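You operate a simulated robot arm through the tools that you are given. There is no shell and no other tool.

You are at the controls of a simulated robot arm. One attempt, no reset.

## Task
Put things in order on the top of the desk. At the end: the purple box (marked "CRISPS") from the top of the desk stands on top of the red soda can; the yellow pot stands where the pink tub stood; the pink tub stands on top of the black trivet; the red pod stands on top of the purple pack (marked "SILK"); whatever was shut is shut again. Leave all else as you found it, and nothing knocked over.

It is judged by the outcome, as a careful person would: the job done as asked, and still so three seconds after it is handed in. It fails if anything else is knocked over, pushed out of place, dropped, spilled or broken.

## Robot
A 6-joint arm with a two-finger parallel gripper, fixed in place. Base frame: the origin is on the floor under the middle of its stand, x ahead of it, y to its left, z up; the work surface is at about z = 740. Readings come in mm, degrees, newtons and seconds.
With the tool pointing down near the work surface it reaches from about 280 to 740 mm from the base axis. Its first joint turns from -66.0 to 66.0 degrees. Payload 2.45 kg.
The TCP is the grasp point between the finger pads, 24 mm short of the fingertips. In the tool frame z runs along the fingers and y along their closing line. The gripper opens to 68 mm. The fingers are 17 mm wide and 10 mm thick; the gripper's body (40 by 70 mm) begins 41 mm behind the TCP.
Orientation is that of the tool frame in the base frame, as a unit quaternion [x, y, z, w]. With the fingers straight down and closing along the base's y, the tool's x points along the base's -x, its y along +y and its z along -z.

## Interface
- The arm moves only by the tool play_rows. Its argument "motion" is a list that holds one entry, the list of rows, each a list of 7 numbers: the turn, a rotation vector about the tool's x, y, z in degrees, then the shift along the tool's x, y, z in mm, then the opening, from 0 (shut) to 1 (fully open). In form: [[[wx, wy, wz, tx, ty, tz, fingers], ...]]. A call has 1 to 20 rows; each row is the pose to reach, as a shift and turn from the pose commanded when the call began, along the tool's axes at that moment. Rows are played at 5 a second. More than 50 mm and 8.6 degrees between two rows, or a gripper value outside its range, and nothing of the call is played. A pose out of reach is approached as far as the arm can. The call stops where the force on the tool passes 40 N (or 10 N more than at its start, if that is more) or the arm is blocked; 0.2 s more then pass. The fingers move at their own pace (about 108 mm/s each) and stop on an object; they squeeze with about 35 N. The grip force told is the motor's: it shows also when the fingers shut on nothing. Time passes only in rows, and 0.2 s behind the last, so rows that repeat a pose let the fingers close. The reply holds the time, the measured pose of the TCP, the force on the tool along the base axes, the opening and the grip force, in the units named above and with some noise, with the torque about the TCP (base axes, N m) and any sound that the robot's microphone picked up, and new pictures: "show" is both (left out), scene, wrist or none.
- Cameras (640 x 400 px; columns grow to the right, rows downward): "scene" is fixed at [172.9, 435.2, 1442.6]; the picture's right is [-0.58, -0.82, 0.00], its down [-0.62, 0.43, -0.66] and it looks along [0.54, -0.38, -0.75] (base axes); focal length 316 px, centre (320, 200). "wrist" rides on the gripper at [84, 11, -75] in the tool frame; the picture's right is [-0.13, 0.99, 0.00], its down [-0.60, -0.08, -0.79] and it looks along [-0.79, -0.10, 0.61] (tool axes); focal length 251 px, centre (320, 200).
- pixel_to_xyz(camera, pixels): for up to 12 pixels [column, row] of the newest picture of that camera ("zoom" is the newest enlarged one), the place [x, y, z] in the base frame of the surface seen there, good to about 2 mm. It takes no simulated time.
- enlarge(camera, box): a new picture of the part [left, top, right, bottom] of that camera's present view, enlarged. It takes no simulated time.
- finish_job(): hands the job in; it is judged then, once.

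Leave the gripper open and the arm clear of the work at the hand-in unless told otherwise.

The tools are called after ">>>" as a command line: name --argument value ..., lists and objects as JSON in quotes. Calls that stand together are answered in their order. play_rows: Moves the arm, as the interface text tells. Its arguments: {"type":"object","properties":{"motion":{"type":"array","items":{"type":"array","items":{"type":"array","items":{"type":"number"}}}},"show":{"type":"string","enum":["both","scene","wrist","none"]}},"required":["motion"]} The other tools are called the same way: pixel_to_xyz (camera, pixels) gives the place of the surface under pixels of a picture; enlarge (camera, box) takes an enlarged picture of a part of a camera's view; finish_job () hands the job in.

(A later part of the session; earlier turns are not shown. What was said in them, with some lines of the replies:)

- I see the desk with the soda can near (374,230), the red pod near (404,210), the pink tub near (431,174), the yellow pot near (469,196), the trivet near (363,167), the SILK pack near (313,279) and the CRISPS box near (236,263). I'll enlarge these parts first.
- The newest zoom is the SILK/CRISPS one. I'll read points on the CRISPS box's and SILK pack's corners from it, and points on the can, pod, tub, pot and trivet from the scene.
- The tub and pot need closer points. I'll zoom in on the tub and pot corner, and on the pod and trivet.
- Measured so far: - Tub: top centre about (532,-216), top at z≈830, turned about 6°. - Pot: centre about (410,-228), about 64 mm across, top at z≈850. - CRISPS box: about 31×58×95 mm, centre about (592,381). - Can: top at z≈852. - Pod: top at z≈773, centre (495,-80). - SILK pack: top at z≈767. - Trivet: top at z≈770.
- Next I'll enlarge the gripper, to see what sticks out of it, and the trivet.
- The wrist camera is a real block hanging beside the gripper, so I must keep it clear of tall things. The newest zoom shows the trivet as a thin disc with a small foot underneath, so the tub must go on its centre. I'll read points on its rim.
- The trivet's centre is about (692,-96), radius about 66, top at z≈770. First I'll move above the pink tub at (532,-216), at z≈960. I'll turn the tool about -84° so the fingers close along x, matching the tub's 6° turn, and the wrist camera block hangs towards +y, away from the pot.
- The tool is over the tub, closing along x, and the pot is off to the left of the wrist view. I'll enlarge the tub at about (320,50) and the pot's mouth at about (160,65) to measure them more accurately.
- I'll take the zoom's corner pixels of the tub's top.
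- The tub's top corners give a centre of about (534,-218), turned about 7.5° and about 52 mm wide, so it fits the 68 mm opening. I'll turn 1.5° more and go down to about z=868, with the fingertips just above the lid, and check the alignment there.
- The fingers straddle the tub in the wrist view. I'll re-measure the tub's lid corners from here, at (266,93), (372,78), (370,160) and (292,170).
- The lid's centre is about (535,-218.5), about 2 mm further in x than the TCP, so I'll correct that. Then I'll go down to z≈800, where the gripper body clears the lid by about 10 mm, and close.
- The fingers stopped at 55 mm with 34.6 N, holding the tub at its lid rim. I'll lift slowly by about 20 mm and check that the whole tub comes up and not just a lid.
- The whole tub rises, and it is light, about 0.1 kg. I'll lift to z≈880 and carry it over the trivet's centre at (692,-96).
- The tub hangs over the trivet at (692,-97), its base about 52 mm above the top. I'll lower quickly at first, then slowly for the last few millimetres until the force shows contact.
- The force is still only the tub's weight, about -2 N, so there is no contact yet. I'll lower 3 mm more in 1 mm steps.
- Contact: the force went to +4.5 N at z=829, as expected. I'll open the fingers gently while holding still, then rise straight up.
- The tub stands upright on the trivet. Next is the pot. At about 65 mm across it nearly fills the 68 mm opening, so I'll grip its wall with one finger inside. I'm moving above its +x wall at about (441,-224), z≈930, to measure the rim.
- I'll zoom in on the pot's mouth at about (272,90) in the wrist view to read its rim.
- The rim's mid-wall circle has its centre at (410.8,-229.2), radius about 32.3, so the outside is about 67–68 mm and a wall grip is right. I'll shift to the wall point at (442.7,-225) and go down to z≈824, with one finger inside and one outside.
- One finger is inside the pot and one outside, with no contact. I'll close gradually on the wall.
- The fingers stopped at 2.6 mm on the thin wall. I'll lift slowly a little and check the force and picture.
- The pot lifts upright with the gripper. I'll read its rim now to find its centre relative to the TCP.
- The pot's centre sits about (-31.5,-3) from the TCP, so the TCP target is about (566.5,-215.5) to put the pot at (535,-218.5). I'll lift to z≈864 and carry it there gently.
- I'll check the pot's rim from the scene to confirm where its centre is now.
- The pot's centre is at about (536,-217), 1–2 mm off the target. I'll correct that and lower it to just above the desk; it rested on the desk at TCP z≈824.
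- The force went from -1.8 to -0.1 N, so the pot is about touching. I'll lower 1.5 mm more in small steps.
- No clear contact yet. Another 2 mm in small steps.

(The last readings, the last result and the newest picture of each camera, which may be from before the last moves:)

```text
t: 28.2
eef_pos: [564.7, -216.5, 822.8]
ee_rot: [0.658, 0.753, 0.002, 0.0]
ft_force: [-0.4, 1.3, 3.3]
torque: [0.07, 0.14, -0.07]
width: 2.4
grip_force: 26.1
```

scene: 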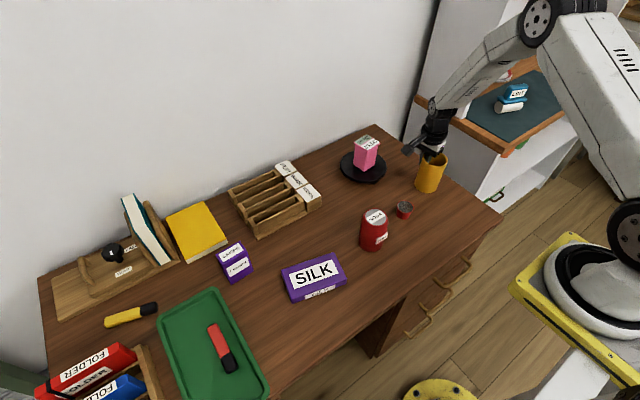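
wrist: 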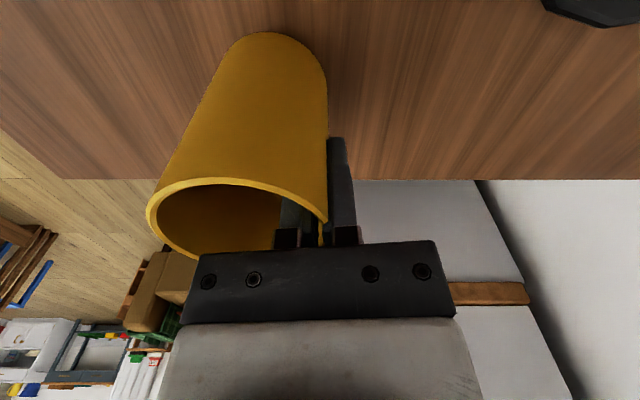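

The pot has contact, +3.3 N. I'll open slowly to about 40 mm and rise straight out.

>>> play_rows --motion '[[[0, 0, 0, 0, 0, 0, 0.08], [0, 0, 0, 0, 0, 0, 0.2], [0, 0, 0, 0, 0, 0, 0.4], [0, 0, 0, 0, 0, 0, 0.6], [0, 0, 0, 0, 0, 0, 0.6], [0, 0, 0, 0, 0, -12, 0.6], [0, 0, 0, 0, 0, -30, 0.6], [0, 0, 0, 0, 0, -60, 0.6], [0, 0, 0, 0, 0, -95, 0.6], [0, 0, 0, 0, 0, -120, 0.6], [0, 0, 0, 0, 0, -120, 0.6]]]' --show "both"

```text
t: 30.6
eef_pos: [564.7, -217.2, 943.4]
ee_rot: [0.659, 0.752, 0.001, -0.001]
ft_force: [0.3, -0.6, -0.8]
torque: [0.04, -0.02, 0.0]
width: 40.7
grip_force: 0.0
```

scene: 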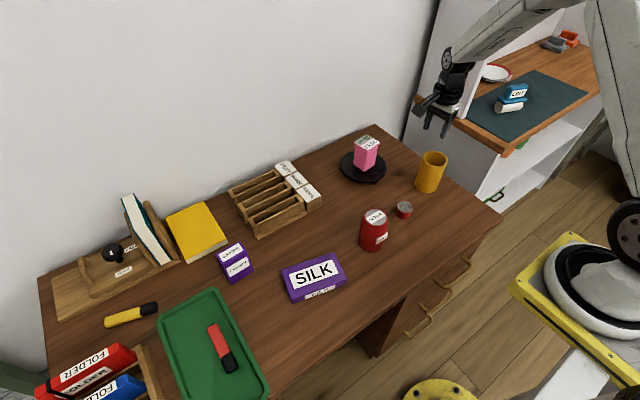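
wrist: 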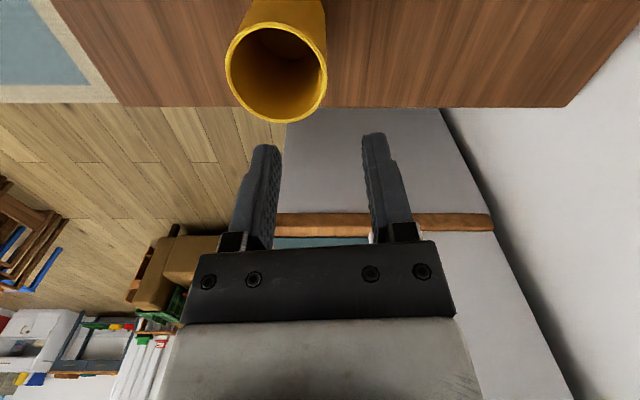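

The pot stands where the tub stood. A quick check of its rim position.

>>> pixel_to_xyz --camera "wrist" --pixels '[[228, 70], [325, 82], [267, 26], [277, 120], [240, 39], [308, 40], [237, 98], [315, 105]]'

>>> pixel_to_xyz --camera "scene" --pixels '[[399, 206], [411, 206], [404, 203], [405, 210], [404, 207]]'

```text
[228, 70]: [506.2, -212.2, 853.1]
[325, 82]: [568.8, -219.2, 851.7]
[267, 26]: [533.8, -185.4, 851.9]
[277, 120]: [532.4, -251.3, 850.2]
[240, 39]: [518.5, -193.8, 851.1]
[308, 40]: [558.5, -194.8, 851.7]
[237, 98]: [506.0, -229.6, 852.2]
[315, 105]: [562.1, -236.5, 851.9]
```

```text
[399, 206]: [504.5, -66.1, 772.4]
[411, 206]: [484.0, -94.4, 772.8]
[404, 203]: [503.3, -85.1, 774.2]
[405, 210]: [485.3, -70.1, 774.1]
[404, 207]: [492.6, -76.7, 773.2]
```

The pot's centre is about (536.5,-218), which matches. Next is the red pod; I'll zoom in on it and on the can.

>>> enlarge --camera "scene" --box '[350, 190, 425, 255]'

```text
6.15 times, centred on (388, 222) of scene
```

zoom: 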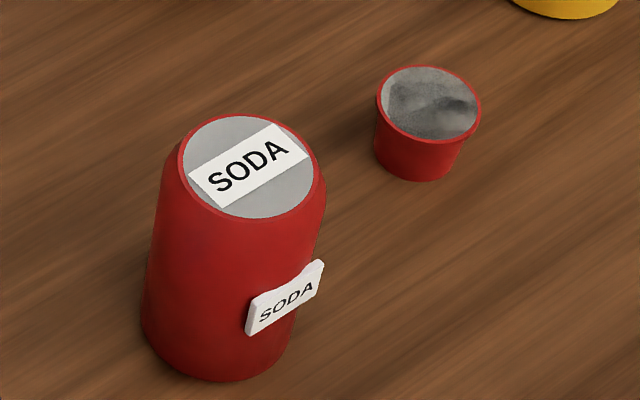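

The pod has a foil lid that reflects. I'll read the can's and pod's top rims from this zoom.

>>> pixel_to_xyz --camera "zoom" --pixels '[[183, 165], [316, 175], [245, 117], [258, 216], [205, 135], [295, 133], [205, 200], [295, 208], [250, 165], [150, 330], [265, 375], [190, 365]]'

>>> pixel_to_xyz --camera "zoom" --pixels '[[379, 95], [479, 110], [425, 67], [430, 142], [395, 76], [462, 85], [395, 130], [465, 135], [428, 105], [415, 178], [378, 150], [448, 172]]'

```text
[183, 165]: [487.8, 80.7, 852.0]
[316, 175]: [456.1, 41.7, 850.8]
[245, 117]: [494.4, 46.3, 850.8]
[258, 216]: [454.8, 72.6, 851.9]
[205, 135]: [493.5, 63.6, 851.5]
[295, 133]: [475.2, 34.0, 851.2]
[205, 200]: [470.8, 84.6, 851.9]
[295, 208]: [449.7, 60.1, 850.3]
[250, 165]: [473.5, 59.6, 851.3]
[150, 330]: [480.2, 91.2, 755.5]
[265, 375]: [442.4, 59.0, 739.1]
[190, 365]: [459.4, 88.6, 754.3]
```

```text
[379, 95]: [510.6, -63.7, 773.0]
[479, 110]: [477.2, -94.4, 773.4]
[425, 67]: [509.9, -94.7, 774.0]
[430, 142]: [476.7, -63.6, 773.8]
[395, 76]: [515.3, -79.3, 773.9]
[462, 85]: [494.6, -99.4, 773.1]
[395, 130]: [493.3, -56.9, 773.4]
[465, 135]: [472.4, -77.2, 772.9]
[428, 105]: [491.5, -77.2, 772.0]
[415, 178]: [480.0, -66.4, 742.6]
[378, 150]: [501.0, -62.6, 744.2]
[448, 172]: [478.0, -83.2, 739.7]
```

The can's flat top centre is about (472.5,59.5) at z≈851. The pod's centre is about (494,-78), diameter about 43, top at z≈773.5. I'll turn the gripper back so it closes along y, with the camera block pointing towards the base and away from the can. At the same time I'll move above the pod at z≈900.

>>> play_rows --motion '[[[0, 0, -7.5, 13.4, -4.7, 0, 0.8], [0, 0, -15, 26.7, -9.4, 0, 1], [0, 0, -22.5, 40.1, -14.2, 0, 1], [0, 0, -30, 53.5, -18.9, 5, 1], [0, 0, -37.5, 66.8, -23.6, 10, 1], [0, 0, -45, 80.2, -28.3, 16, 1], [0, 0, -52.5, 93.5, -33, 22, 1], [0, 0, -60, 106.9, -37.7, 28, 1], [0, 0, -67.5, 120.3, -42.5, 34, 1], [0, 0, -75, 133.6, -47.2, 40, 1], [0, 0, -82.4, 147, -51.9, 43, 1], [0, 0, -82.4, 147, -51.9, 43, 1]]]' --show "both"

```text
t: 33.2
eef_pos: [494.7, -77.3, 901.4]
ee_rot: [-0.001, 1.0, 0.0, 0.001]
ft_force: [-0.7, 0.0, 0.0]
torque: [0.0, -0.01, 0.03]
width: 68.0
grip_force: 0.0
```

scene: 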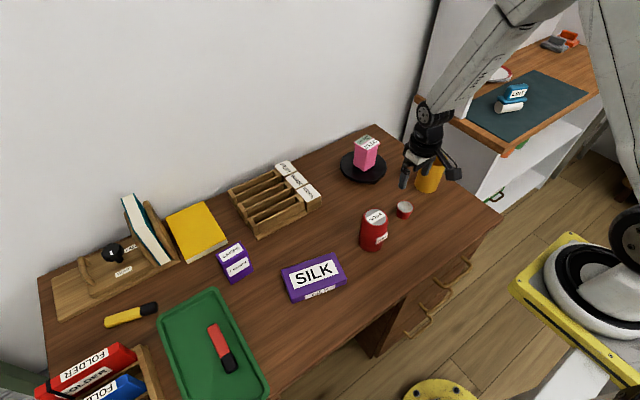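
wrist: 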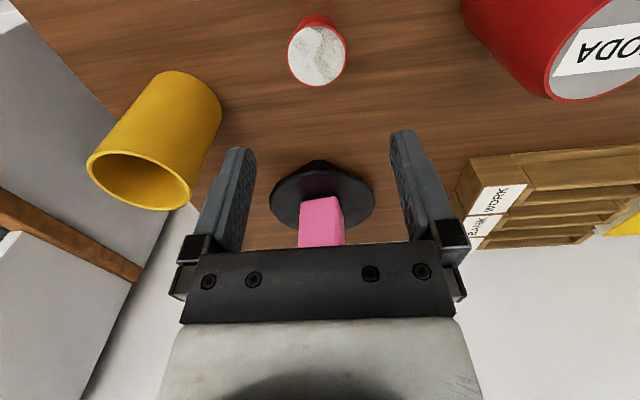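

The pod is at about (317,53) in the wrist view, between the fingers. I'll re-measure its rim.

>>> pixel_to_xyz --camera "wrist" --pixels '[[290, 56], [345, 52], [315, 26], [318, 84], [297, 38], [336, 33], [297, 75], [337, 75], [317, 55]]'

>>> enlarge --camera "wrist" --box '[265, 0, 370, 100]'

```text
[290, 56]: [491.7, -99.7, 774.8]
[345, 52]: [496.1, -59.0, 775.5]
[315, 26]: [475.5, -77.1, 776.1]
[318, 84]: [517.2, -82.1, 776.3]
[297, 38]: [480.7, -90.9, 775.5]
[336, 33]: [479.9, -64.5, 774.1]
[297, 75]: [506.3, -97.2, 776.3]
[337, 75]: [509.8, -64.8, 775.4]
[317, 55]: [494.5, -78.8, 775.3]
```

```text
4.00 times, centred on (318, 50) of wrist
```

zoom: 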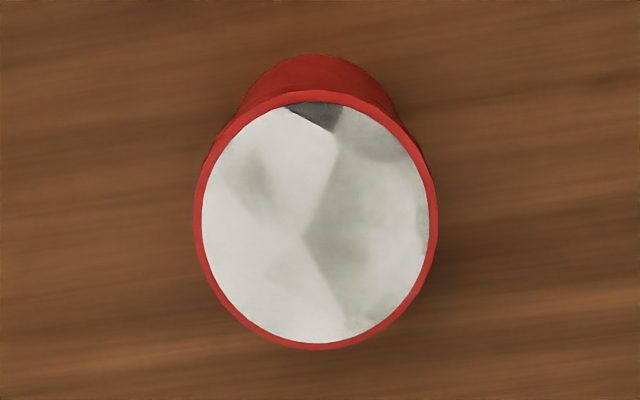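

The pod's centre is about (495.3,-79), top at z≈775. I'll shift 1.7 mm and go down to z≈771, with the tips 7 mm above the desk, then close gradually.

>>> play_rows --motion '[[[0, 0, 0, -0.6, -1.7, 20, 1], [0, 0, 0, -0.6, -1.7, 45, 1], [0, 0, 0, -0.6, -1.7, 70, 1], [0, 0, 0, -0.6, -1.7, 90, 1], [0, 0, 0, -0.6, -1.7, 107, 1], [0, 0, 0, -0.6, -1.7, 120, 1], [0, 0, 0, -0.6, -1.7, 130, 1], [0, 0, 0, -0.6, -1.7, 130, 1], [0, 0, 0, -0.6, -1.7, 130, 0.85], [0, 0, 0, -0.6, -1.7, 130, 0.72], [0, 0, 0, -0.6, -1.7, 130, 0.62], [0, 0, 0, -0.6, -1.7, 130, 0.55], [0, 0, 0, -0.6, -1.7, 130, 0.5], [0, 0, 0, -0.6, -1.7, 130, 0.5]]]' --show "both"

```text
t: 36.2
eef_pos: [494.4, -80.1, 770.8]
ee_rot: [0.0, 1.0, 0.001, 0.001]
ft_force: [-0.2, 0.1, 0.5]
torque: [0.04, 0.0, 0.04]
width: 42.0
grip_force: 35.1
```

scene: 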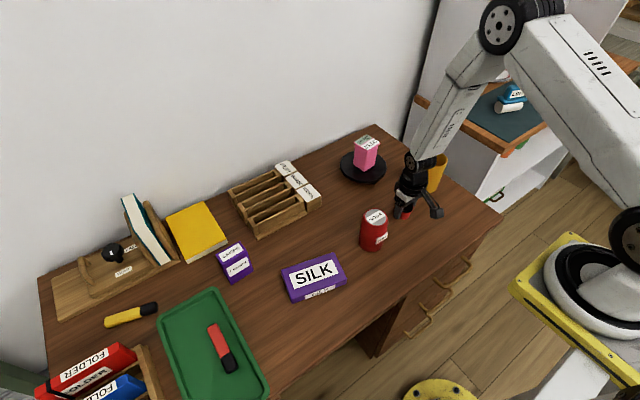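
wrist: 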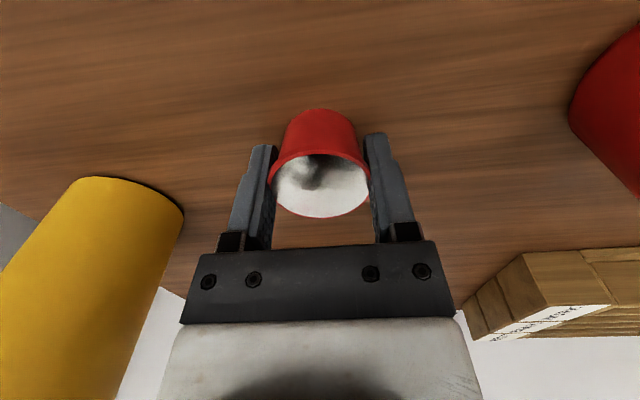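

The pod is held at 42 mm with 35 N. I'll lift it slowly by about 25 mm and look.

>>> play_rows --motion '[[[0, 0, 0, 0, 0, -3, 0.45], [0, 0, 0, 0, 0, -8, 0.45], [0, 0, 0, 0, 0, -15, 0.45], [0, 0, 0, 0, 0, -25, 0.45], [0, 0, 0, 0, 0, -25, 0.45]]]' --show "both"

```text
t: 37.4
eef_pos: [494.5, -79.5, 796.3]
ee_rot: [0.0, 1.0, 0.0, 0.0]
ft_force: [0.1, 0.7, 0.1]
torque: [-0.01, -0.03, 0.0]
width: 41.6
grip_force: 35.3
```

scene: 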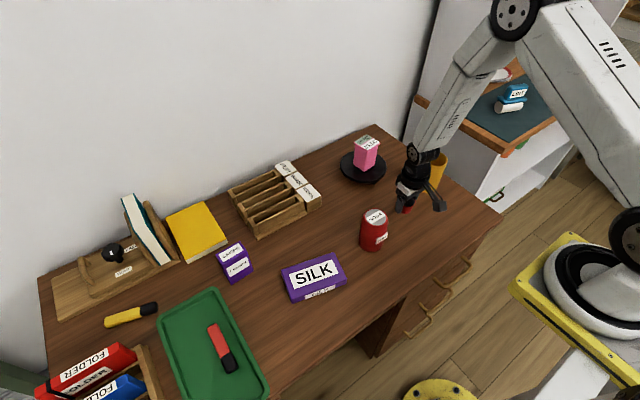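
wrist: 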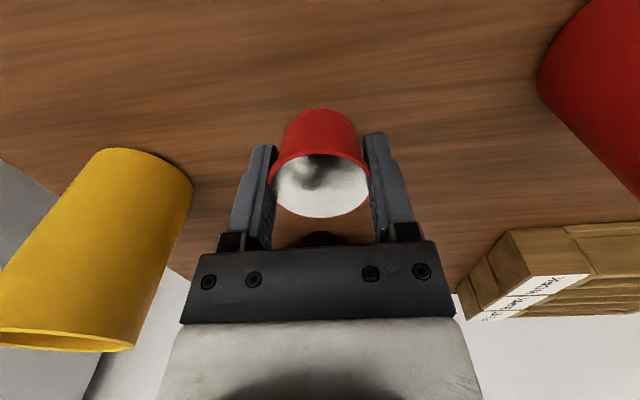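

The pod is held upright. I'll raise it to z≈940, well over the can at z=851, and carry it above the SILK pack's centre at about (472,241).

>>> play_rows --motion '[[[0, 0, 0, 0, 0, -20, 0.45], [0, 0, 0, 0, 0, -50, 0.45], [0, 0, 0, 0, 0, -85, 0.45], [0, 0, 0, 0, 0, -120, 0.45], [0, 0, 0, 0, 0, -144, 0.45], [0, 0, 0, 1, 10, -144, 0.45], [0, 0, 0, 2.5, 35, -144, 0.45], [0, 0, 0, 5, 70, -144, 0.45], [0, 0, 0, 7.5, 105, -144, 0.45], [0, 0, 0, 10, 140, -144, 0.45], [0, 0, 0, 12.6, 175, -144, 0.45], [0, 0, 0, 15, 210, -144, 0.45], [0, 0, 0, 17.6, 245, -144, 0.45], [0, 0, 0, 20, 280, -144, 0.45], [0, 0, 0, 22, 307, -144, 0.45], [0, 0, 0, 23, 320.5, -144, 0.45], [0, 0, 0, 23, 320.5, -144, 0.45]]]' --show "both"

```text
t: 41.0
eef_pos: [470.4, 241.2, 940.8]
ee_rot: [-0.001, 1.0, 0.001, 0.001]
ft_force: [0.7, -0.3, -0.8]
torque: [0.0, 0.01, 0.0]
width: 41.5
grip_force: 35.4
```

scene: 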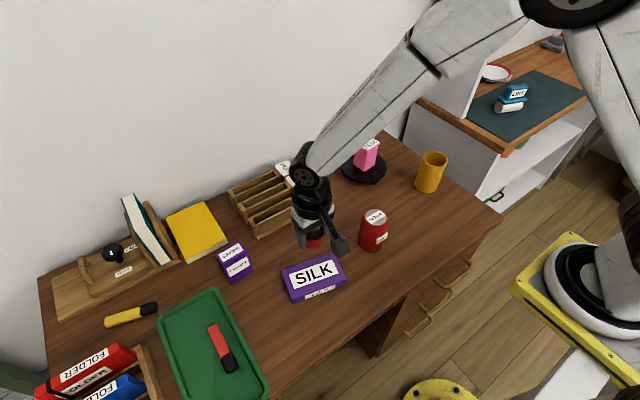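
wrist: 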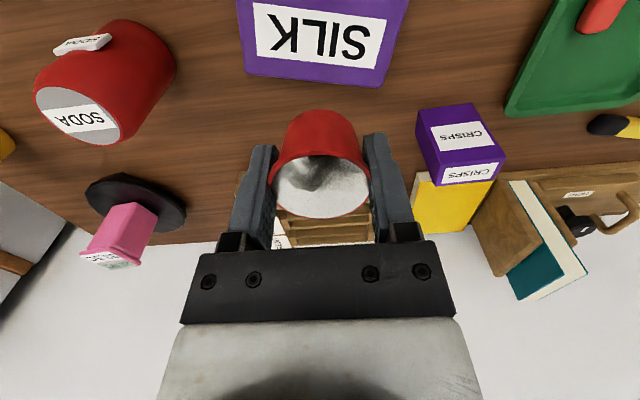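

The pod is over the pack. It should touch at TCP z≈798, so I'll lower to about 802 first.

>>> play_rows --motion '[[[0, 0, 0, 0, 0, 20, 0.45], [0, 0, 0, 0, 0, 45, 0.45], [0, 0, 0, 0, 0, 70, 0.45], [0, 0, 0, 0, 0, 95, 0.45], [0, 0, 0, 0, 0, 115, 0.45], [0, 0, 0, 0, 0, 127, 0.45], [0, 0, 0, 0, 0, 134, 0.45], [0, 0, 0, 0, 0, 138, 0.45], [0, 0, 0, 0, 0, 140, 0.45], [0, 0, 0, 0, 0, 140, 0.45]]]' --show "both"

```text
t: 43.2
eef_pos: [472.9, 241.5, 798.6]
ee_rot: [-0.001, 1.0, 0.001, 0.002]
ft_force: [-0.1, 0.5, 0.3]
torque: [-0.01, -0.02, 0.02]
width: 41.8
grip_force: 34.9
```

scene: 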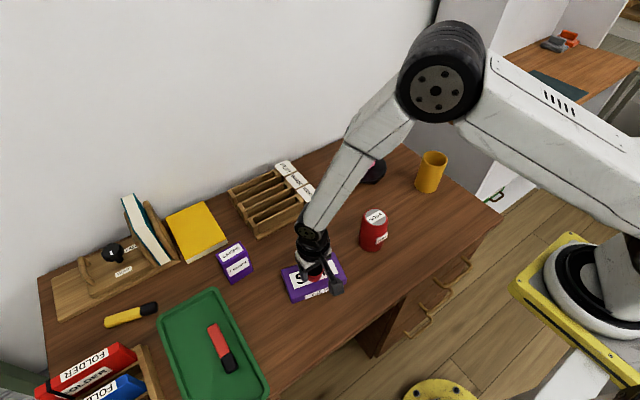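
wrist: 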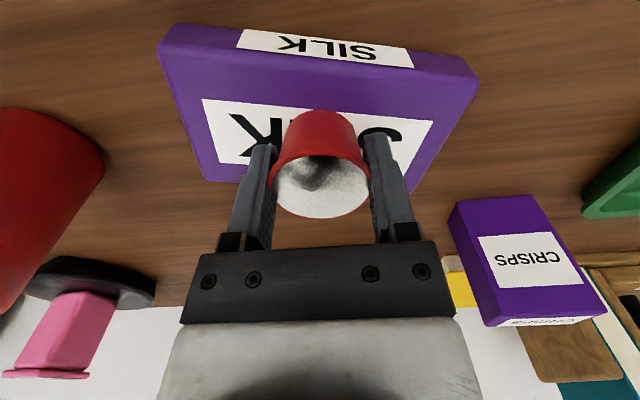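

Close to contact. I'll lower up to 2.5 mm more in small steps.

>>> play_rows --motion '[[[0, 0, 0, 0, 0, 0.7, 0.45], [0, 0, 0, 0, 0, 1.4, 0.45], [0, 0, 0, 0, 0, 1.4, 0.45]]]' --show "none"

```text
t: 44.0
eef_pos: [472.5, 241.8, 797.6]
ee_rot: [0.001, 1.0, 0.0, 0.0]
ft_force: [-0.7, 0.1, 0.2]
torque: [-0.02, -0.01, 0.0]
width: 41.6
grip_force: 34.9
```

>>> play_rows --motion '[[[0, 0, 0, 0, 0, 0.7, 0.45], [0, 0, 0, 0, 0, 1.4, 0.45], [0, 0, 0, 0, 0, 1.4, 0.45]]]' --show "wrist"

```text
t: 44.8
eef_pos: [471.4, 241.2, 797.6]
ee_rot: [0.0, 1.0, 0.001, 0.001]
ft_force: [-2.5, -1.6, 13.0]
torque: [-0.08, 0.03, 0.06]
width: 41.6
grip_force: 35.3
```

wrist: 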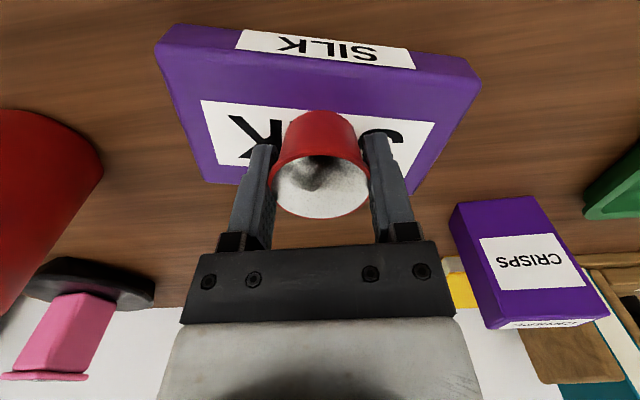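

The pod is firmly in contact, 13 N. I'll ease back 0.8 mm, open slowly, and rise.

>>> play_rows --motion '[[[0, 0, 0, 0, 0, -0.8, 0.45], [0, 0, 0, 0, 0, -0.8, 0.6], [0, 0, 0, 0, 0, -0.8, 0.64], [0, 0, 0, 0, 0, -0.8, 0.7], [0, 0, 0, 0, 0, -0.8, 0.85], [0, 0, 0, 0, 0, -0.8, 1], [0, 0, 0, 0, 0, -0.8, 1], [0, 0, 0, 0, 0, -15, 1], [0, 0, 0, 0, 0, -40, 1], [0, 0, 0, 0, 0, -75, 1], [0, 0, 0, 0, 0, -115, 1], [0, 0, 0, 0, 0, -140, 1], [0, 0, 0, 0, 0, -140, 1]]]' --show "both"

```text
t: 47.6
eef_pos: [471.5, 240.6, 936.8]
ee_rot: [-0.001, 1.0, 0.0, 0.0]
ft_force: [0.0, 0.0, -0.1]
torque: [0.0, 0.03, -0.01]
width: 68.1
grip_force: 0.1
```

scene: 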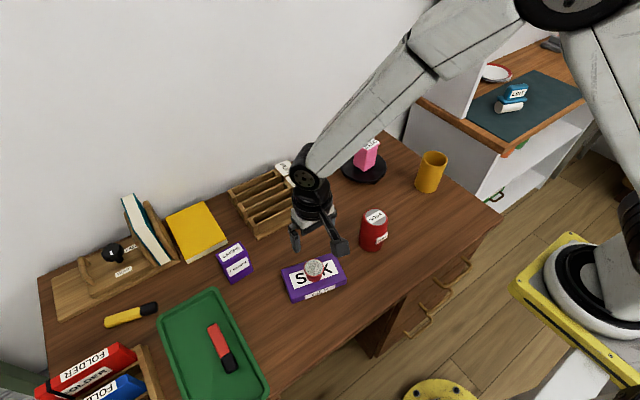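
wrist: 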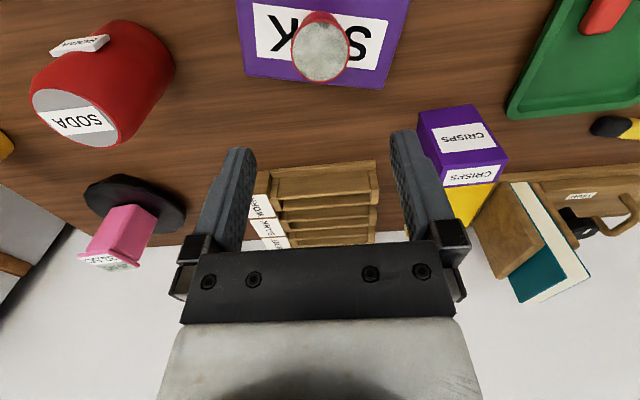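

The pod stands on the SILK pack. Now the CRISPS box: I'll measure its corners and its neighbours, the yellow box at (195,232) and the rack at (265,225).

>>> enlarge --camera "scene" --box '[160, 190, 300, 290]'

>>> pixel_to_xyz --camera "scene" --pixels '[[195, 230], [212, 205], [227, 242], [184, 262], [226, 250], [256, 235], [232, 190], [319, 200], [150, 232], [122, 195], [130, 200], [172, 255]]'

```text
4.00 times, centred on (230, 240) of scene
```

zoom: 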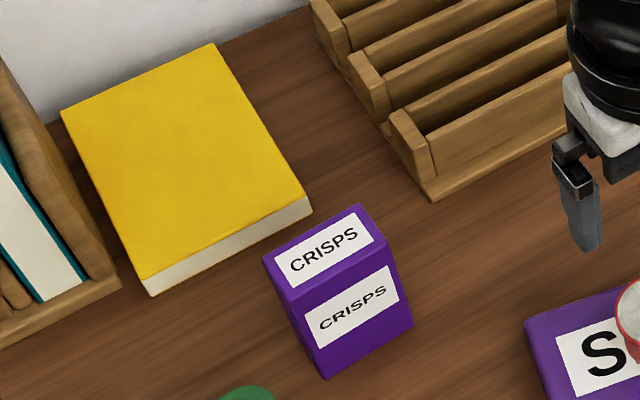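

```text
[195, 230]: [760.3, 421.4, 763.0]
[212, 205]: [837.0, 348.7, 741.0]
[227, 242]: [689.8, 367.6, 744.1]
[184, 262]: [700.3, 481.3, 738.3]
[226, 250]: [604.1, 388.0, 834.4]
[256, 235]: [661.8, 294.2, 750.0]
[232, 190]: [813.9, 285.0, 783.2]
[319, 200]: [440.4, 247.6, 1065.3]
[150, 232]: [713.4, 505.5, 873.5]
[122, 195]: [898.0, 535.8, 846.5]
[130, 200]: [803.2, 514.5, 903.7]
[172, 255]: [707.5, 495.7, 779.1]
```

The yellow book lies flat (z 763, x≥690) and is clear of the fingers. I'll zoom in on the CRISPS box in both views for precise corners.

>>> pixel_to_xyz --camera "zoom" --pixels '[[268, 257], [358, 208], [388, 243], [289, 291], [330, 248], [325, 373], [410, 325], [370, 260], [300, 320]]'

>>> enlarge --camera "wrist" --box '[400, 90, 528, 200]'

```text
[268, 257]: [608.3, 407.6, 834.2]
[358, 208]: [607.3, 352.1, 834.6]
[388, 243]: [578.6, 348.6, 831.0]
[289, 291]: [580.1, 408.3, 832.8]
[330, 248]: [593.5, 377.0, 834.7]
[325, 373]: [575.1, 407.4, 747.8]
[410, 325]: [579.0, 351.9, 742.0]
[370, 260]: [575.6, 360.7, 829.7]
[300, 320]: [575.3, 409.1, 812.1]
```

```text
3.64 times, centred on (464, 145) of wrist
```

zoom: 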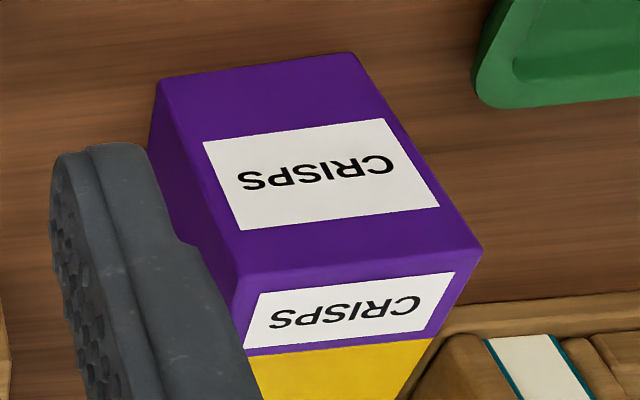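

The CRISPS box's centre is about (592,380), faces at x≈576 and 608, turned about 2.5°, top at z≈834. I'll move above it and turn +92.5°, so the fingers close along x and the camera block is on the -y side.

>>> play_rows --motion '[[[0, 0, -7.7, -10, 11.6, -3, 1], [0, 0, -15.4, -20, 23.2, -3, 1], [0, 0, -23.1, -30.1, 34.8, -3, 1], [0, 0, -30.8, -40.2, 46.5, -3, 1], [0, 0, -38.5, -50.2, 58, -3, 1], [0, 0, -46.2, -60.2, 69.7, -3, 1], [0, 0, -53.9, -70.3, 81.3, -3, 1], [0, 0, -61.6, -80.3, 93, -3, 1], [0, 0, -69.3, -90.4, 104.5, -3, 1], [0, 0, -77, -100.4, 116.2, -3, 1], [0, 0, -84.7, -110.5, 127.8, -3, 1], [0, 0, -92.5, -120.5, 139.4, -3, 1], [0, 0, -92.5, -120.5, 139.4, -3, 1]]]' --show "both"

```text
t: 50.4
eef_pos: [591.3, 380.2, 940.3]
ee_rot: [0.722, -0.692, 0.0, 0.0]
ft_force: [0.0, 0.7, 0.4]
torque: [-0.01, -0.02, 0.0]
width: 68.2
grip_force: 0.1
```

scene: 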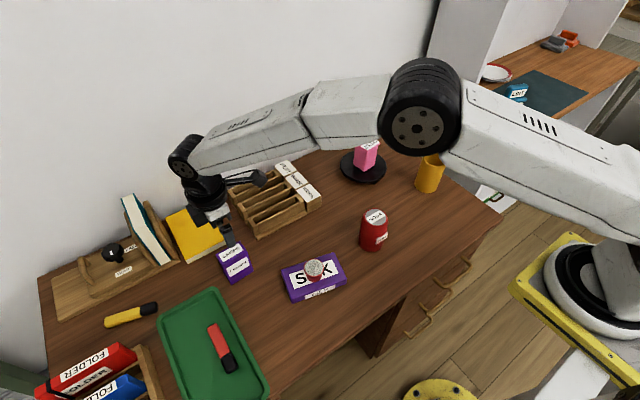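
wrist: 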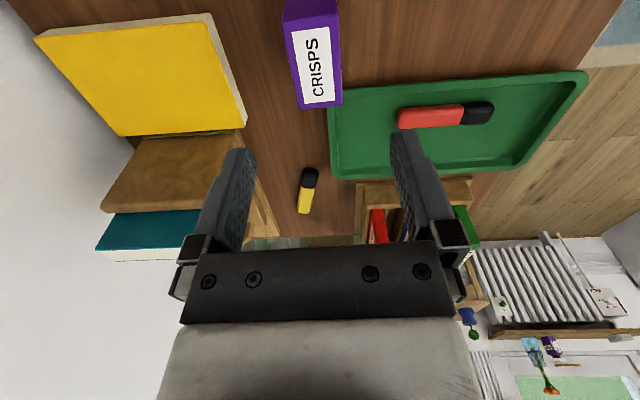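

The move worked. The box is at about (318,55) in the wrist view, between the fingers. I'll zoom in for its top corners.

>>> enlarge --camera "wrist" --box '[260, 0, 380, 115]'

>>> pixel_to_xyz --camera "wrist" --pixels '[[286, 38], [338, 14], [341, 103], [300, 108], [318, 60], [290, 10], [334, 5]]'

```text
3.48 times, centred on (320, 58) of wrist
```

zoom: 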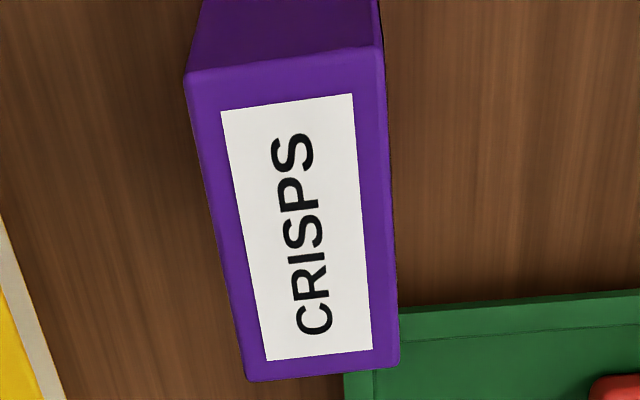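

```text
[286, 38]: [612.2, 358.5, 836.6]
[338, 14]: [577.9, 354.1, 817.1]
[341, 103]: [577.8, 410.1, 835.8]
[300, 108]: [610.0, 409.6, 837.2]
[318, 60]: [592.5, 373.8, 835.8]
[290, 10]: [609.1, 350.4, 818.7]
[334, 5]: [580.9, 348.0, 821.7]
```

>>> pixel_to_xyz --camera "zoom" --pixels '[[189, 76], [381, 50], [396, 362], [250, 377], [290, 65], [325, 372], [215, 230], [389, 220], [300, 220]]'

```text
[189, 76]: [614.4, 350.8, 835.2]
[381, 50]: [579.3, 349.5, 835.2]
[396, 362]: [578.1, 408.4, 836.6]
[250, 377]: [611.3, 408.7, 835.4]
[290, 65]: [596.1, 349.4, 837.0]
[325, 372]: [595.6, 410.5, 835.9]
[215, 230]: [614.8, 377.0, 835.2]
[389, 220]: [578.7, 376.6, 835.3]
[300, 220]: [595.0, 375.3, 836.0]
```

The top corners give a centre of about (594.5,379.5) and a size of about 33×59 mm. I'll shift 3 mm in x, go down to z≈801, and pause before closing to check.

>>> play_rows --motion '[[[0, 0, 0, 0.9, -3, 20, 1], [0, 0, 0, 0.9, -3, 45, 1], [0, 0, 0, 0.9, -3, 65, 1], [0, 0, 0, 0.9, -3, 80, 1], [0, 0, 0, 0.9, -3, 95, 1], [0, 0, 0, 0.9, -3, 112, 1], [0, 0, 0, 0.9, -3, 128, 1], [0, 0, 0, 0.9, -3, 139, 1], [0, 0, 0, 0.9, -3, 139, 1]]]' --show "both"

```text
t: 52.4
eef_pos: [595.8, 380.2, 799.7]
ee_rot: [0.722, -0.692, 0.0, -0.002]
ft_force: [-0.4, -0.3, 0.6]
torque: [0.01, -0.02, 0.02]
width: 68.3
grip_force: 0.0
```

scene: 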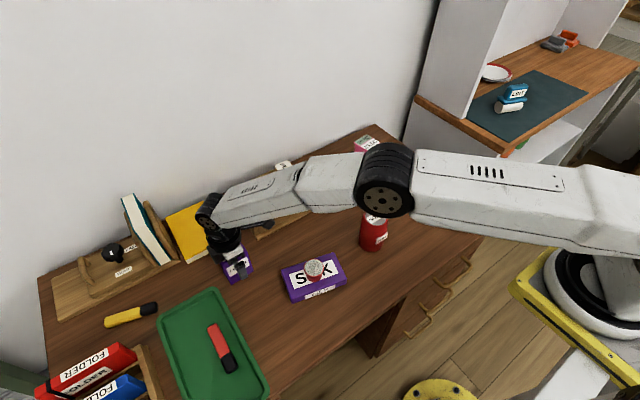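
wrist: 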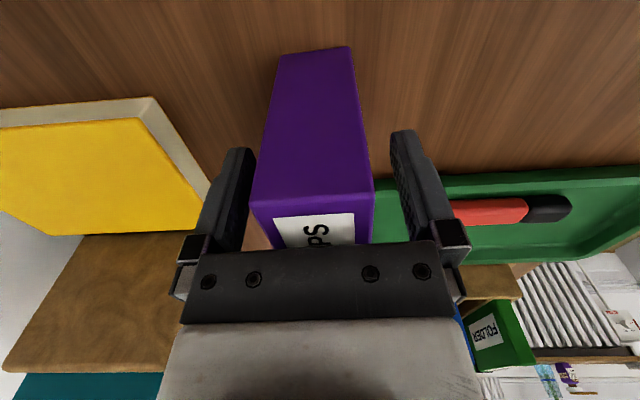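

The fingers straddle the box with no contact. I'll close gradually.

>>> play_rows --motion '[[[0, 0, 0, 0, 0, 0, 0.8], [0, 0, 0, 0, 0, 0, 0.65], [0, 0, 0, 0, 0, 0, 0.55], [0, 0, 0, 0, 0, 0, 0.47], [0, 0, 0, 0, 0, 0, 0.4], [0, 0, 0, 0, 0, 0, 0.35], [0, 0, 0, 0, 0, 0, 0.35]]]' --show "wrist"

```text
t: 54.0
eef_pos: [597.0, 380.2, 801.4]
ee_rot: [0.722, -0.692, 0.0, -0.001]
ft_force: [0.6, 0.0, 0.0]
torque: [-0.01, -0.01, 0.01]
width: 35.4
grip_force: 34.9
```

wrist: 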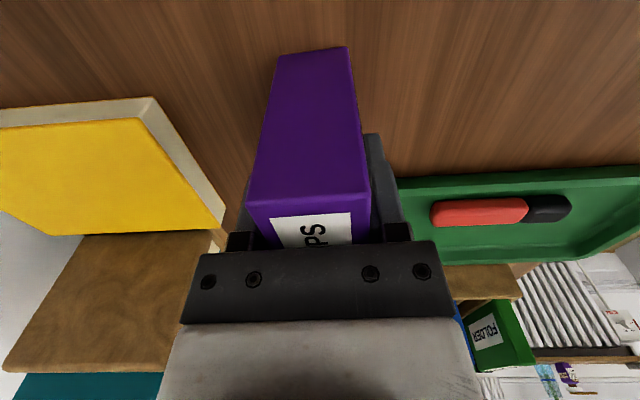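

The box is held at 35.4 mm with 35 N. I'll lift slowly by about 25 mm.

>>> play_rows --motion '[[[0, 0, 0, 0, 0, -3, 0.3], [0, 0, 0, 0, 0, -8, 0.3], [0, 0, 0, 0, 0, -16, 0.3], [0, 0, 0, 0, 0, -26, 0.3], [0, 0, 0, 0, 0, -26, 0.3]]]' --show "both"

```text
t: 55.2
eef_pos: [594.2, 380.5, 826.5]
ee_rot: [0.722, -0.692, 0.0, -0.001]
ft_force: [0.2, 0.0, -0.8]
torque: [-0.03, 0.01, -0.03]
width: 35.4
grip_force: 34.8
```

scene: 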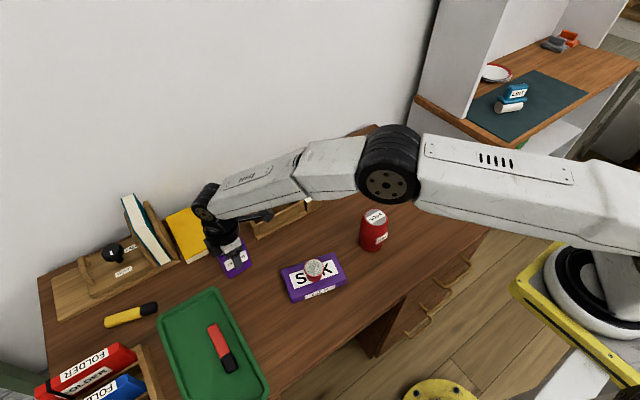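
wrist: 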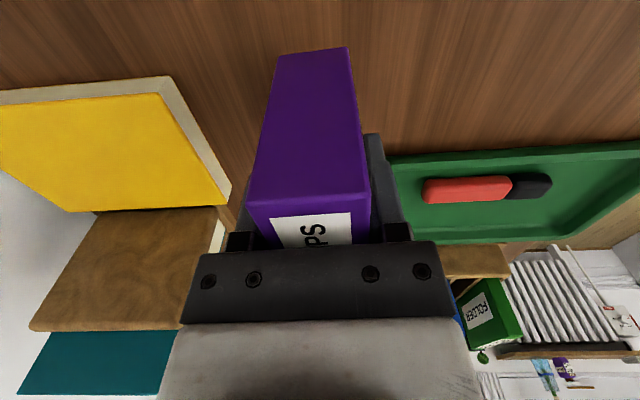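

The box is held upright. I'll raise to z≈965 (box bottom about 904, well above everything) and carry it over the can at (472.5,59.5).

>>> play_rows --motion '[[[0, 0, 0, 0, 0, -20, 0.3], [0, 0, 0, 0, 0, -50, 0.3], [0, 0, 0, 0, 0, -85, 0.3], [0, 0, 0, 0, 0, -118, 0.3], [0, 0, 0, 0, 0, -139, 0.3], [0, 0, 0, 11, 4.8, -139, 0.3], [0, 0, 0, 33, 14.2, -139, 0.3], [0, 0, 0, 60, 25.9, -139, 0.3], [0, 0, 0, 88, 38, -139, 0.3], [0, 0, 0, 117, 50.5, -139, 0.3], [0, 0, 0, 146, 63, -139, 0.3], [0, 0, 0, 175, 75.5, -139, 0.3], [0, 0, 0, 204, 88, -139, 0.3], [0, 0, 0, 233, 100.6, -139, 0.3], [0, 0, 0, 261, 112.7, -139, 0.3], [0, 0, 0, 286, 123.5, -139, 0.3], [0, 0, 0, 304, 131.2, -139, 0.3], [0, 0, 0, 312, 134.7, -139, 0.3], [0, 0, 0, 314.8, 135.9, -139, 0.3], [0, 0, 0, 314.8, 135.9, -139, 0.3]]]' --show "both"

```text
t: 59.4
eef_pos: [472.6, 59.8, 967.2]
ee_rot: [0.722, -0.691, 0.001, -0.002]
ft_force: [-0.3, -0.3, -0.6]
torque: [0.03, 0.03, 0.02]
width: 35.5
grip_force: 35.1
```

scene: 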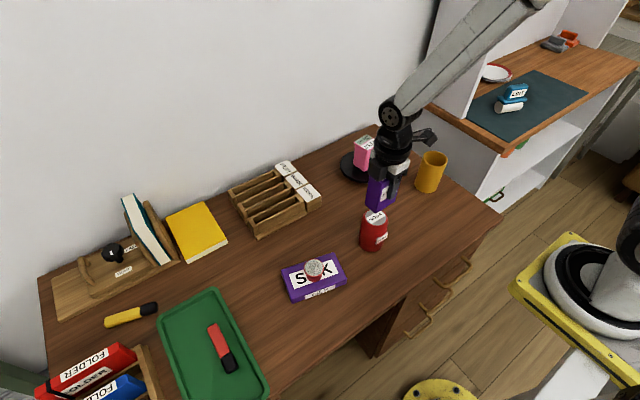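
wrist: 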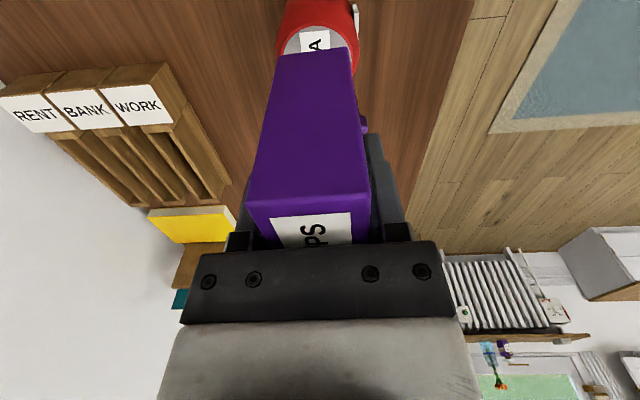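

The box hangs over the can. I'll check the alignment with zooms from both cameras.

>>> enlarge --camera "scene" --box '[340, 150, 430, 260]'

>>> enlarge --camera "wrist" --box '[240, 0, 400, 100]'

```text
3.64 times, centred on (385, 205) of scene
```

zoom: 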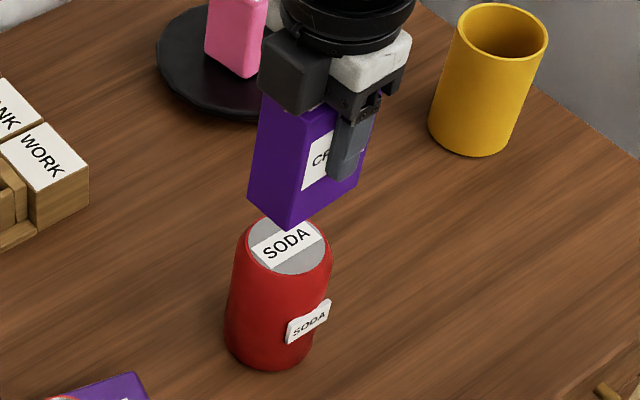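

```text
4.00 times, centred on (320, 50) of wrist
```

zoom: 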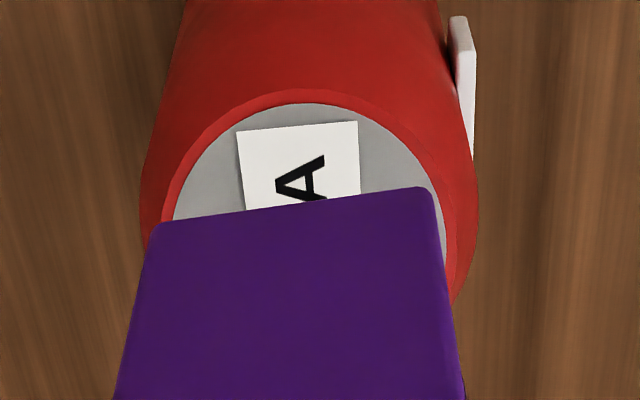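

>>> pixel_to_xyz --camera "zoom" --pixels '[[178, 205], [300, 106], [440, 225], [215, 147], [400, 147], [250, 115], [355, 115], [160, 235], [426, 195], [295, 230], [168, 195], [452, 250]]'

>>> pixel_to_xyz --camera "scene" --pixels '[[366.5, 218], [385, 218], [374, 225.5], [368, 222], [381, 224], [386, 213]]'

```text
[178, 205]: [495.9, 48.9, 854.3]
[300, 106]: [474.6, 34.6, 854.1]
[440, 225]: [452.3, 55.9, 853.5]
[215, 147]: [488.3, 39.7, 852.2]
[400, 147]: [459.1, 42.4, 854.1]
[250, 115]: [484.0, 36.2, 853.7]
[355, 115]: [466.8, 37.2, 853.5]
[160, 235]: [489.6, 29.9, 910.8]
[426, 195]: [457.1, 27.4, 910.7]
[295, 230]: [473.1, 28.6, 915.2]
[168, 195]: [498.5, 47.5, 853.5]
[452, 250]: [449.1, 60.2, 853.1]
```

```text
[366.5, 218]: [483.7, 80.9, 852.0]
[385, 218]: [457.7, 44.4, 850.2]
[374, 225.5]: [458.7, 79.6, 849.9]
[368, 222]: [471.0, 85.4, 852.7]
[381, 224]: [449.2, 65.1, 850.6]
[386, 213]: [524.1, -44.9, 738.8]
```

The can's top centre is about (473.5,59.8) and the box's centre about (472,58.2), so I'll shift 1.3 mm each way. Contact is expected at TCP z≈913. I'll lower to about 917 first.

>>> play_rows --motion '[[[0, 0, 0, -1.25, -1.26, 10, 0.3], [0, 0, 0, -1.25, -1.26, 22, 0.3], [0, 0, 0, -1.25, -1.26, 34, 0.3], [0, 0, 0, -1.25, -1.26, 42, 0.3], [0, 0, 0, -1.25, -1.26, 47, 0.3], [0, 0, 0, -1.25, -1.26, 50, 0.3], [0, 0, 0, -1.25, -1.26, 50, 0.3]]]' --show "both"

```text
t: 61.0
eef_pos: [474.1, 60.6, 914.9]
ee_rot: [0.722, -0.692, 0.0, -0.001]
ft_force: [-0.4, 0.8, -0.3]
torque: [-0.03, 0.0, -0.02]
width: 35.6
grip_force: 35.0
```

scene: 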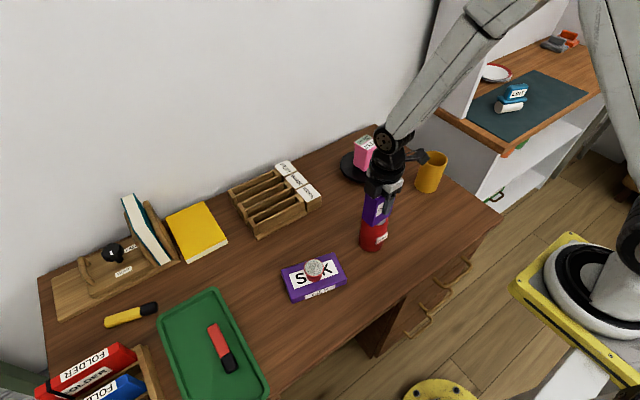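
wrist: 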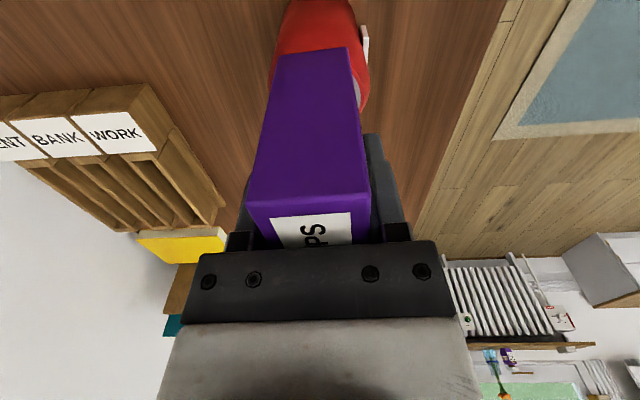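

Now I'll lower in small steps until the force shows contact.

>>> play_rows --motion '[[[0, 0, 0, 0, 0, 0.8, 0.3], [0, 0, 0, 0, 0, 1.5, 0.3], [0, 0, 0, 0, 0, 1.5, 0.3]]]' --show "none"

```text
t: 61.8
eef_pos: [475.1, 60.3, 913.0]
ee_rot: [0.722, -0.691, 0.001, -0.002]
ft_force: [-0.3, 0.2, -0.8]
torque: [-0.05, 0.0, 0.01]
width: 35.5
grip_force: 35.3
```

>>> play_rows --motion '[[[0, 0, 0, 0, 0, 0.6, 0.3], [0, 0, 0, 0, 0, 1.2, 0.3], [0, 0, 0, 0, 0, 1.2, 0.3]]]' --show "none"

```text
t: 62.6
eef_pos: [474.2, 60.9, 912.6]
ee_rot: [0.722, -0.692, 0.0, -0.002]
ft_force: [-1.4, 0.2, 3.3]
torque: [0.01, 0.02, 0.05]
width: 35.4
grip_force: 35.0
```

Contact: +3.3 N. Before letting go I'll check the alignment closely.

>>> enlarge --camera "scene" --box '[340, 170, 420, 260]'

>>> enlarge --camera "wrist" --box '[240, 0, 400, 100]'

```text
4.44 times, centred on (380, 215) of scene
```

zoom: 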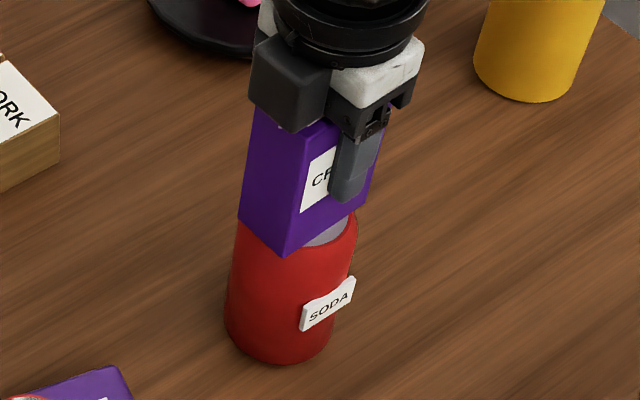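

```text
4.00 times, centred on (320, 50) of wrist
```

zoom: 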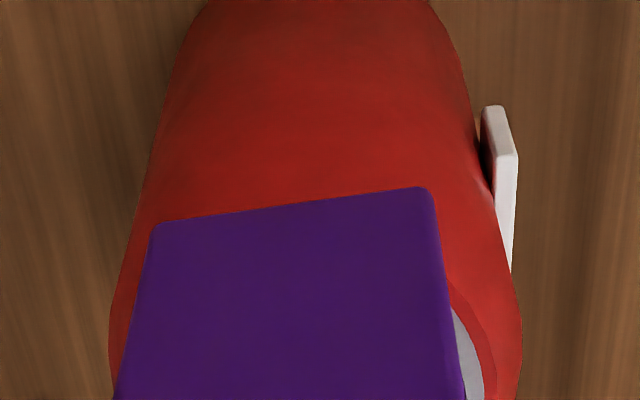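

The alignment looks centred. I'll open slowly and rise straight up.

>>> play_rows --motion '[[[0, 0, 0, 0, 0, 0, 0.5], [0, 0, 0, 0, 0, 0, 0.53], [0, 0, 0, 0, 0, 0, 0.57], [0, 0, 0, 0, 0, 0, 0.65], [0, 0, 0, 0, 0, 0, 0.8], [0, 0, 0, 0, 0, 0, 1], [0, 0, 0, 0, 0, 0, 1], [0, 0, 0, 0, 0, -10, 1], [0, 0, 0, 0, 0, -25, 1], [0, 0, 0, 0, 0, -45, 1], [0, 0, 0, 0, 0, -75, 1], [0, 0, 0, 0, 0, -105, 1], [0, 0, 0, 0, 0, -130, 1], [0, 0, 0, 0, 0, -130, 1]]]' --show "both"

```text
t: 65.6
eef_pos: [474.3, 59.6, 1043.5]
ee_rot: [0.722, -0.691, -0.001, -0.001]
ft_force: [-0.4, 0.5, 0.3]
torque: [0.01, 0.0, 0.02]
width: 67.7
grip_force: 0.1
```

scene: 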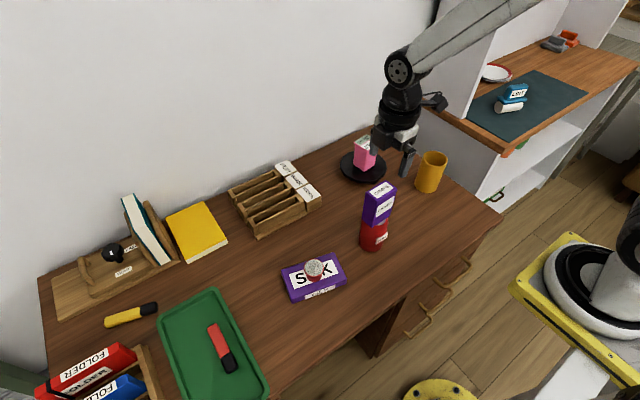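
wrist: 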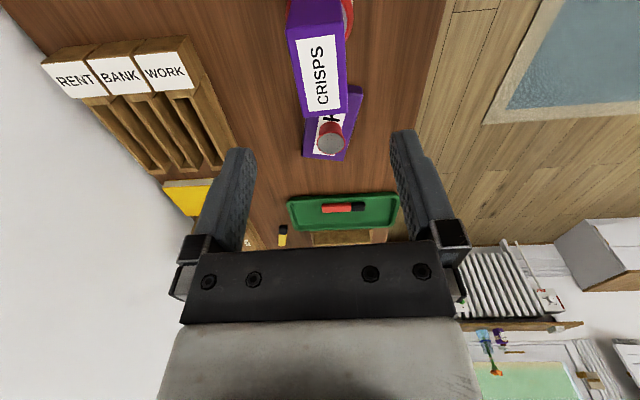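

All items look in place. I'll move the arm clear, up and back, and let a couple of seconds pass to check that everything stays put.

>>> play_rows --motion '[[[0, 0, 0, 0, 0, -15, 1], [0, 0, 0, 0, 0, -30, 1], [0, 0, 0, 14, 20, -40, 1], [0, 0, 0, 28, 41, -40, 1], [0, 0, 0, 42, 62, -40, 1], [0, 0, 0, 56.5, 82.5, -40, 1], [0, 0, 0, 56.5, 82.5, -40, 1], [0, 0, 0, 56.5, 82.5, -40, 1], [0, 0, 0, 56.5, 82.5, -40, 1], [0, 0, 0, 56.5, 82.5, -40, 1]]]' --show "both"

>>> enlarge --camera "scene" --box '[260, 120, 480, 310]'

```text
t: 67.8
eef_pos: [394.4, 0.1, 1082.6]
ee_rot: [0.722, -0.692, 0.001, -0.002]
ft_force: [0.7, -0.6, 0.1]
torque: [0.01, 0.0, -0.02]
width: 68.1
grip_force: 0.0
```

scene: 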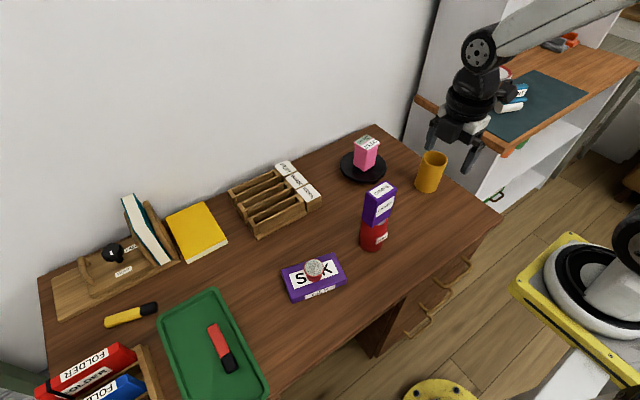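
wrist: 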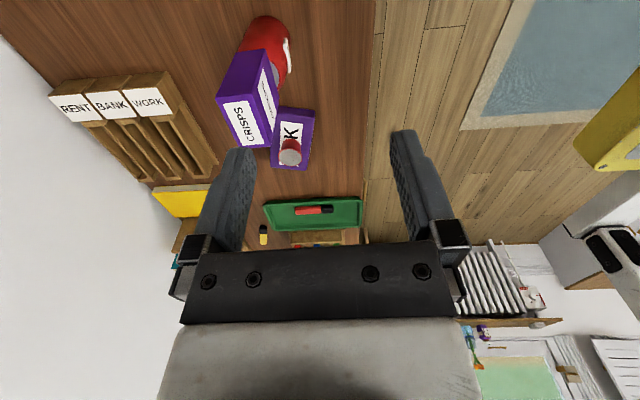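

```text
2.11 times, centred on (370, 215) of scene
```

zoom: 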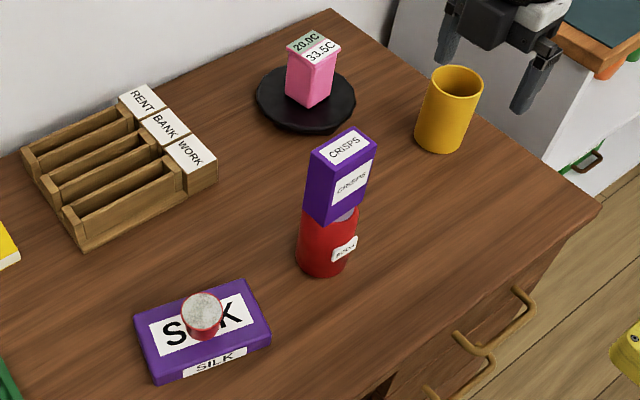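

The zoom shows everything in place:
- The pink tub is on the trivet.
- The yellow pot stands where the tub was.
- The CRISPS box is on the soda can.
- The pod is on the SILK pack.

The drawers are still shut and nothing else has moved. The gripper is open and clear, so I'm handing the job in.

>>> finish_job

```text
The job is handed in.
```

The job is done and handed in. In the last pictures, about two seconds after the final placement, everything stood upright and steady:

- **Pink tub:** it stands on the centre of the black trivet.
- **Yellow pot:** it stands where the tub was, to within about 2 mm.
- **Red pod:** it stands on the middle of the purple SILK pack.
- **CRISPS box:** it stands centred on the red soda can. The box is a little longer than the can's top is wide, so it overhangs slightly at both ends.

I opened nothing, and the drawers are still shut. Nothing else looks moved. The gripper is open, and the arm is raised and pulled back from the work.
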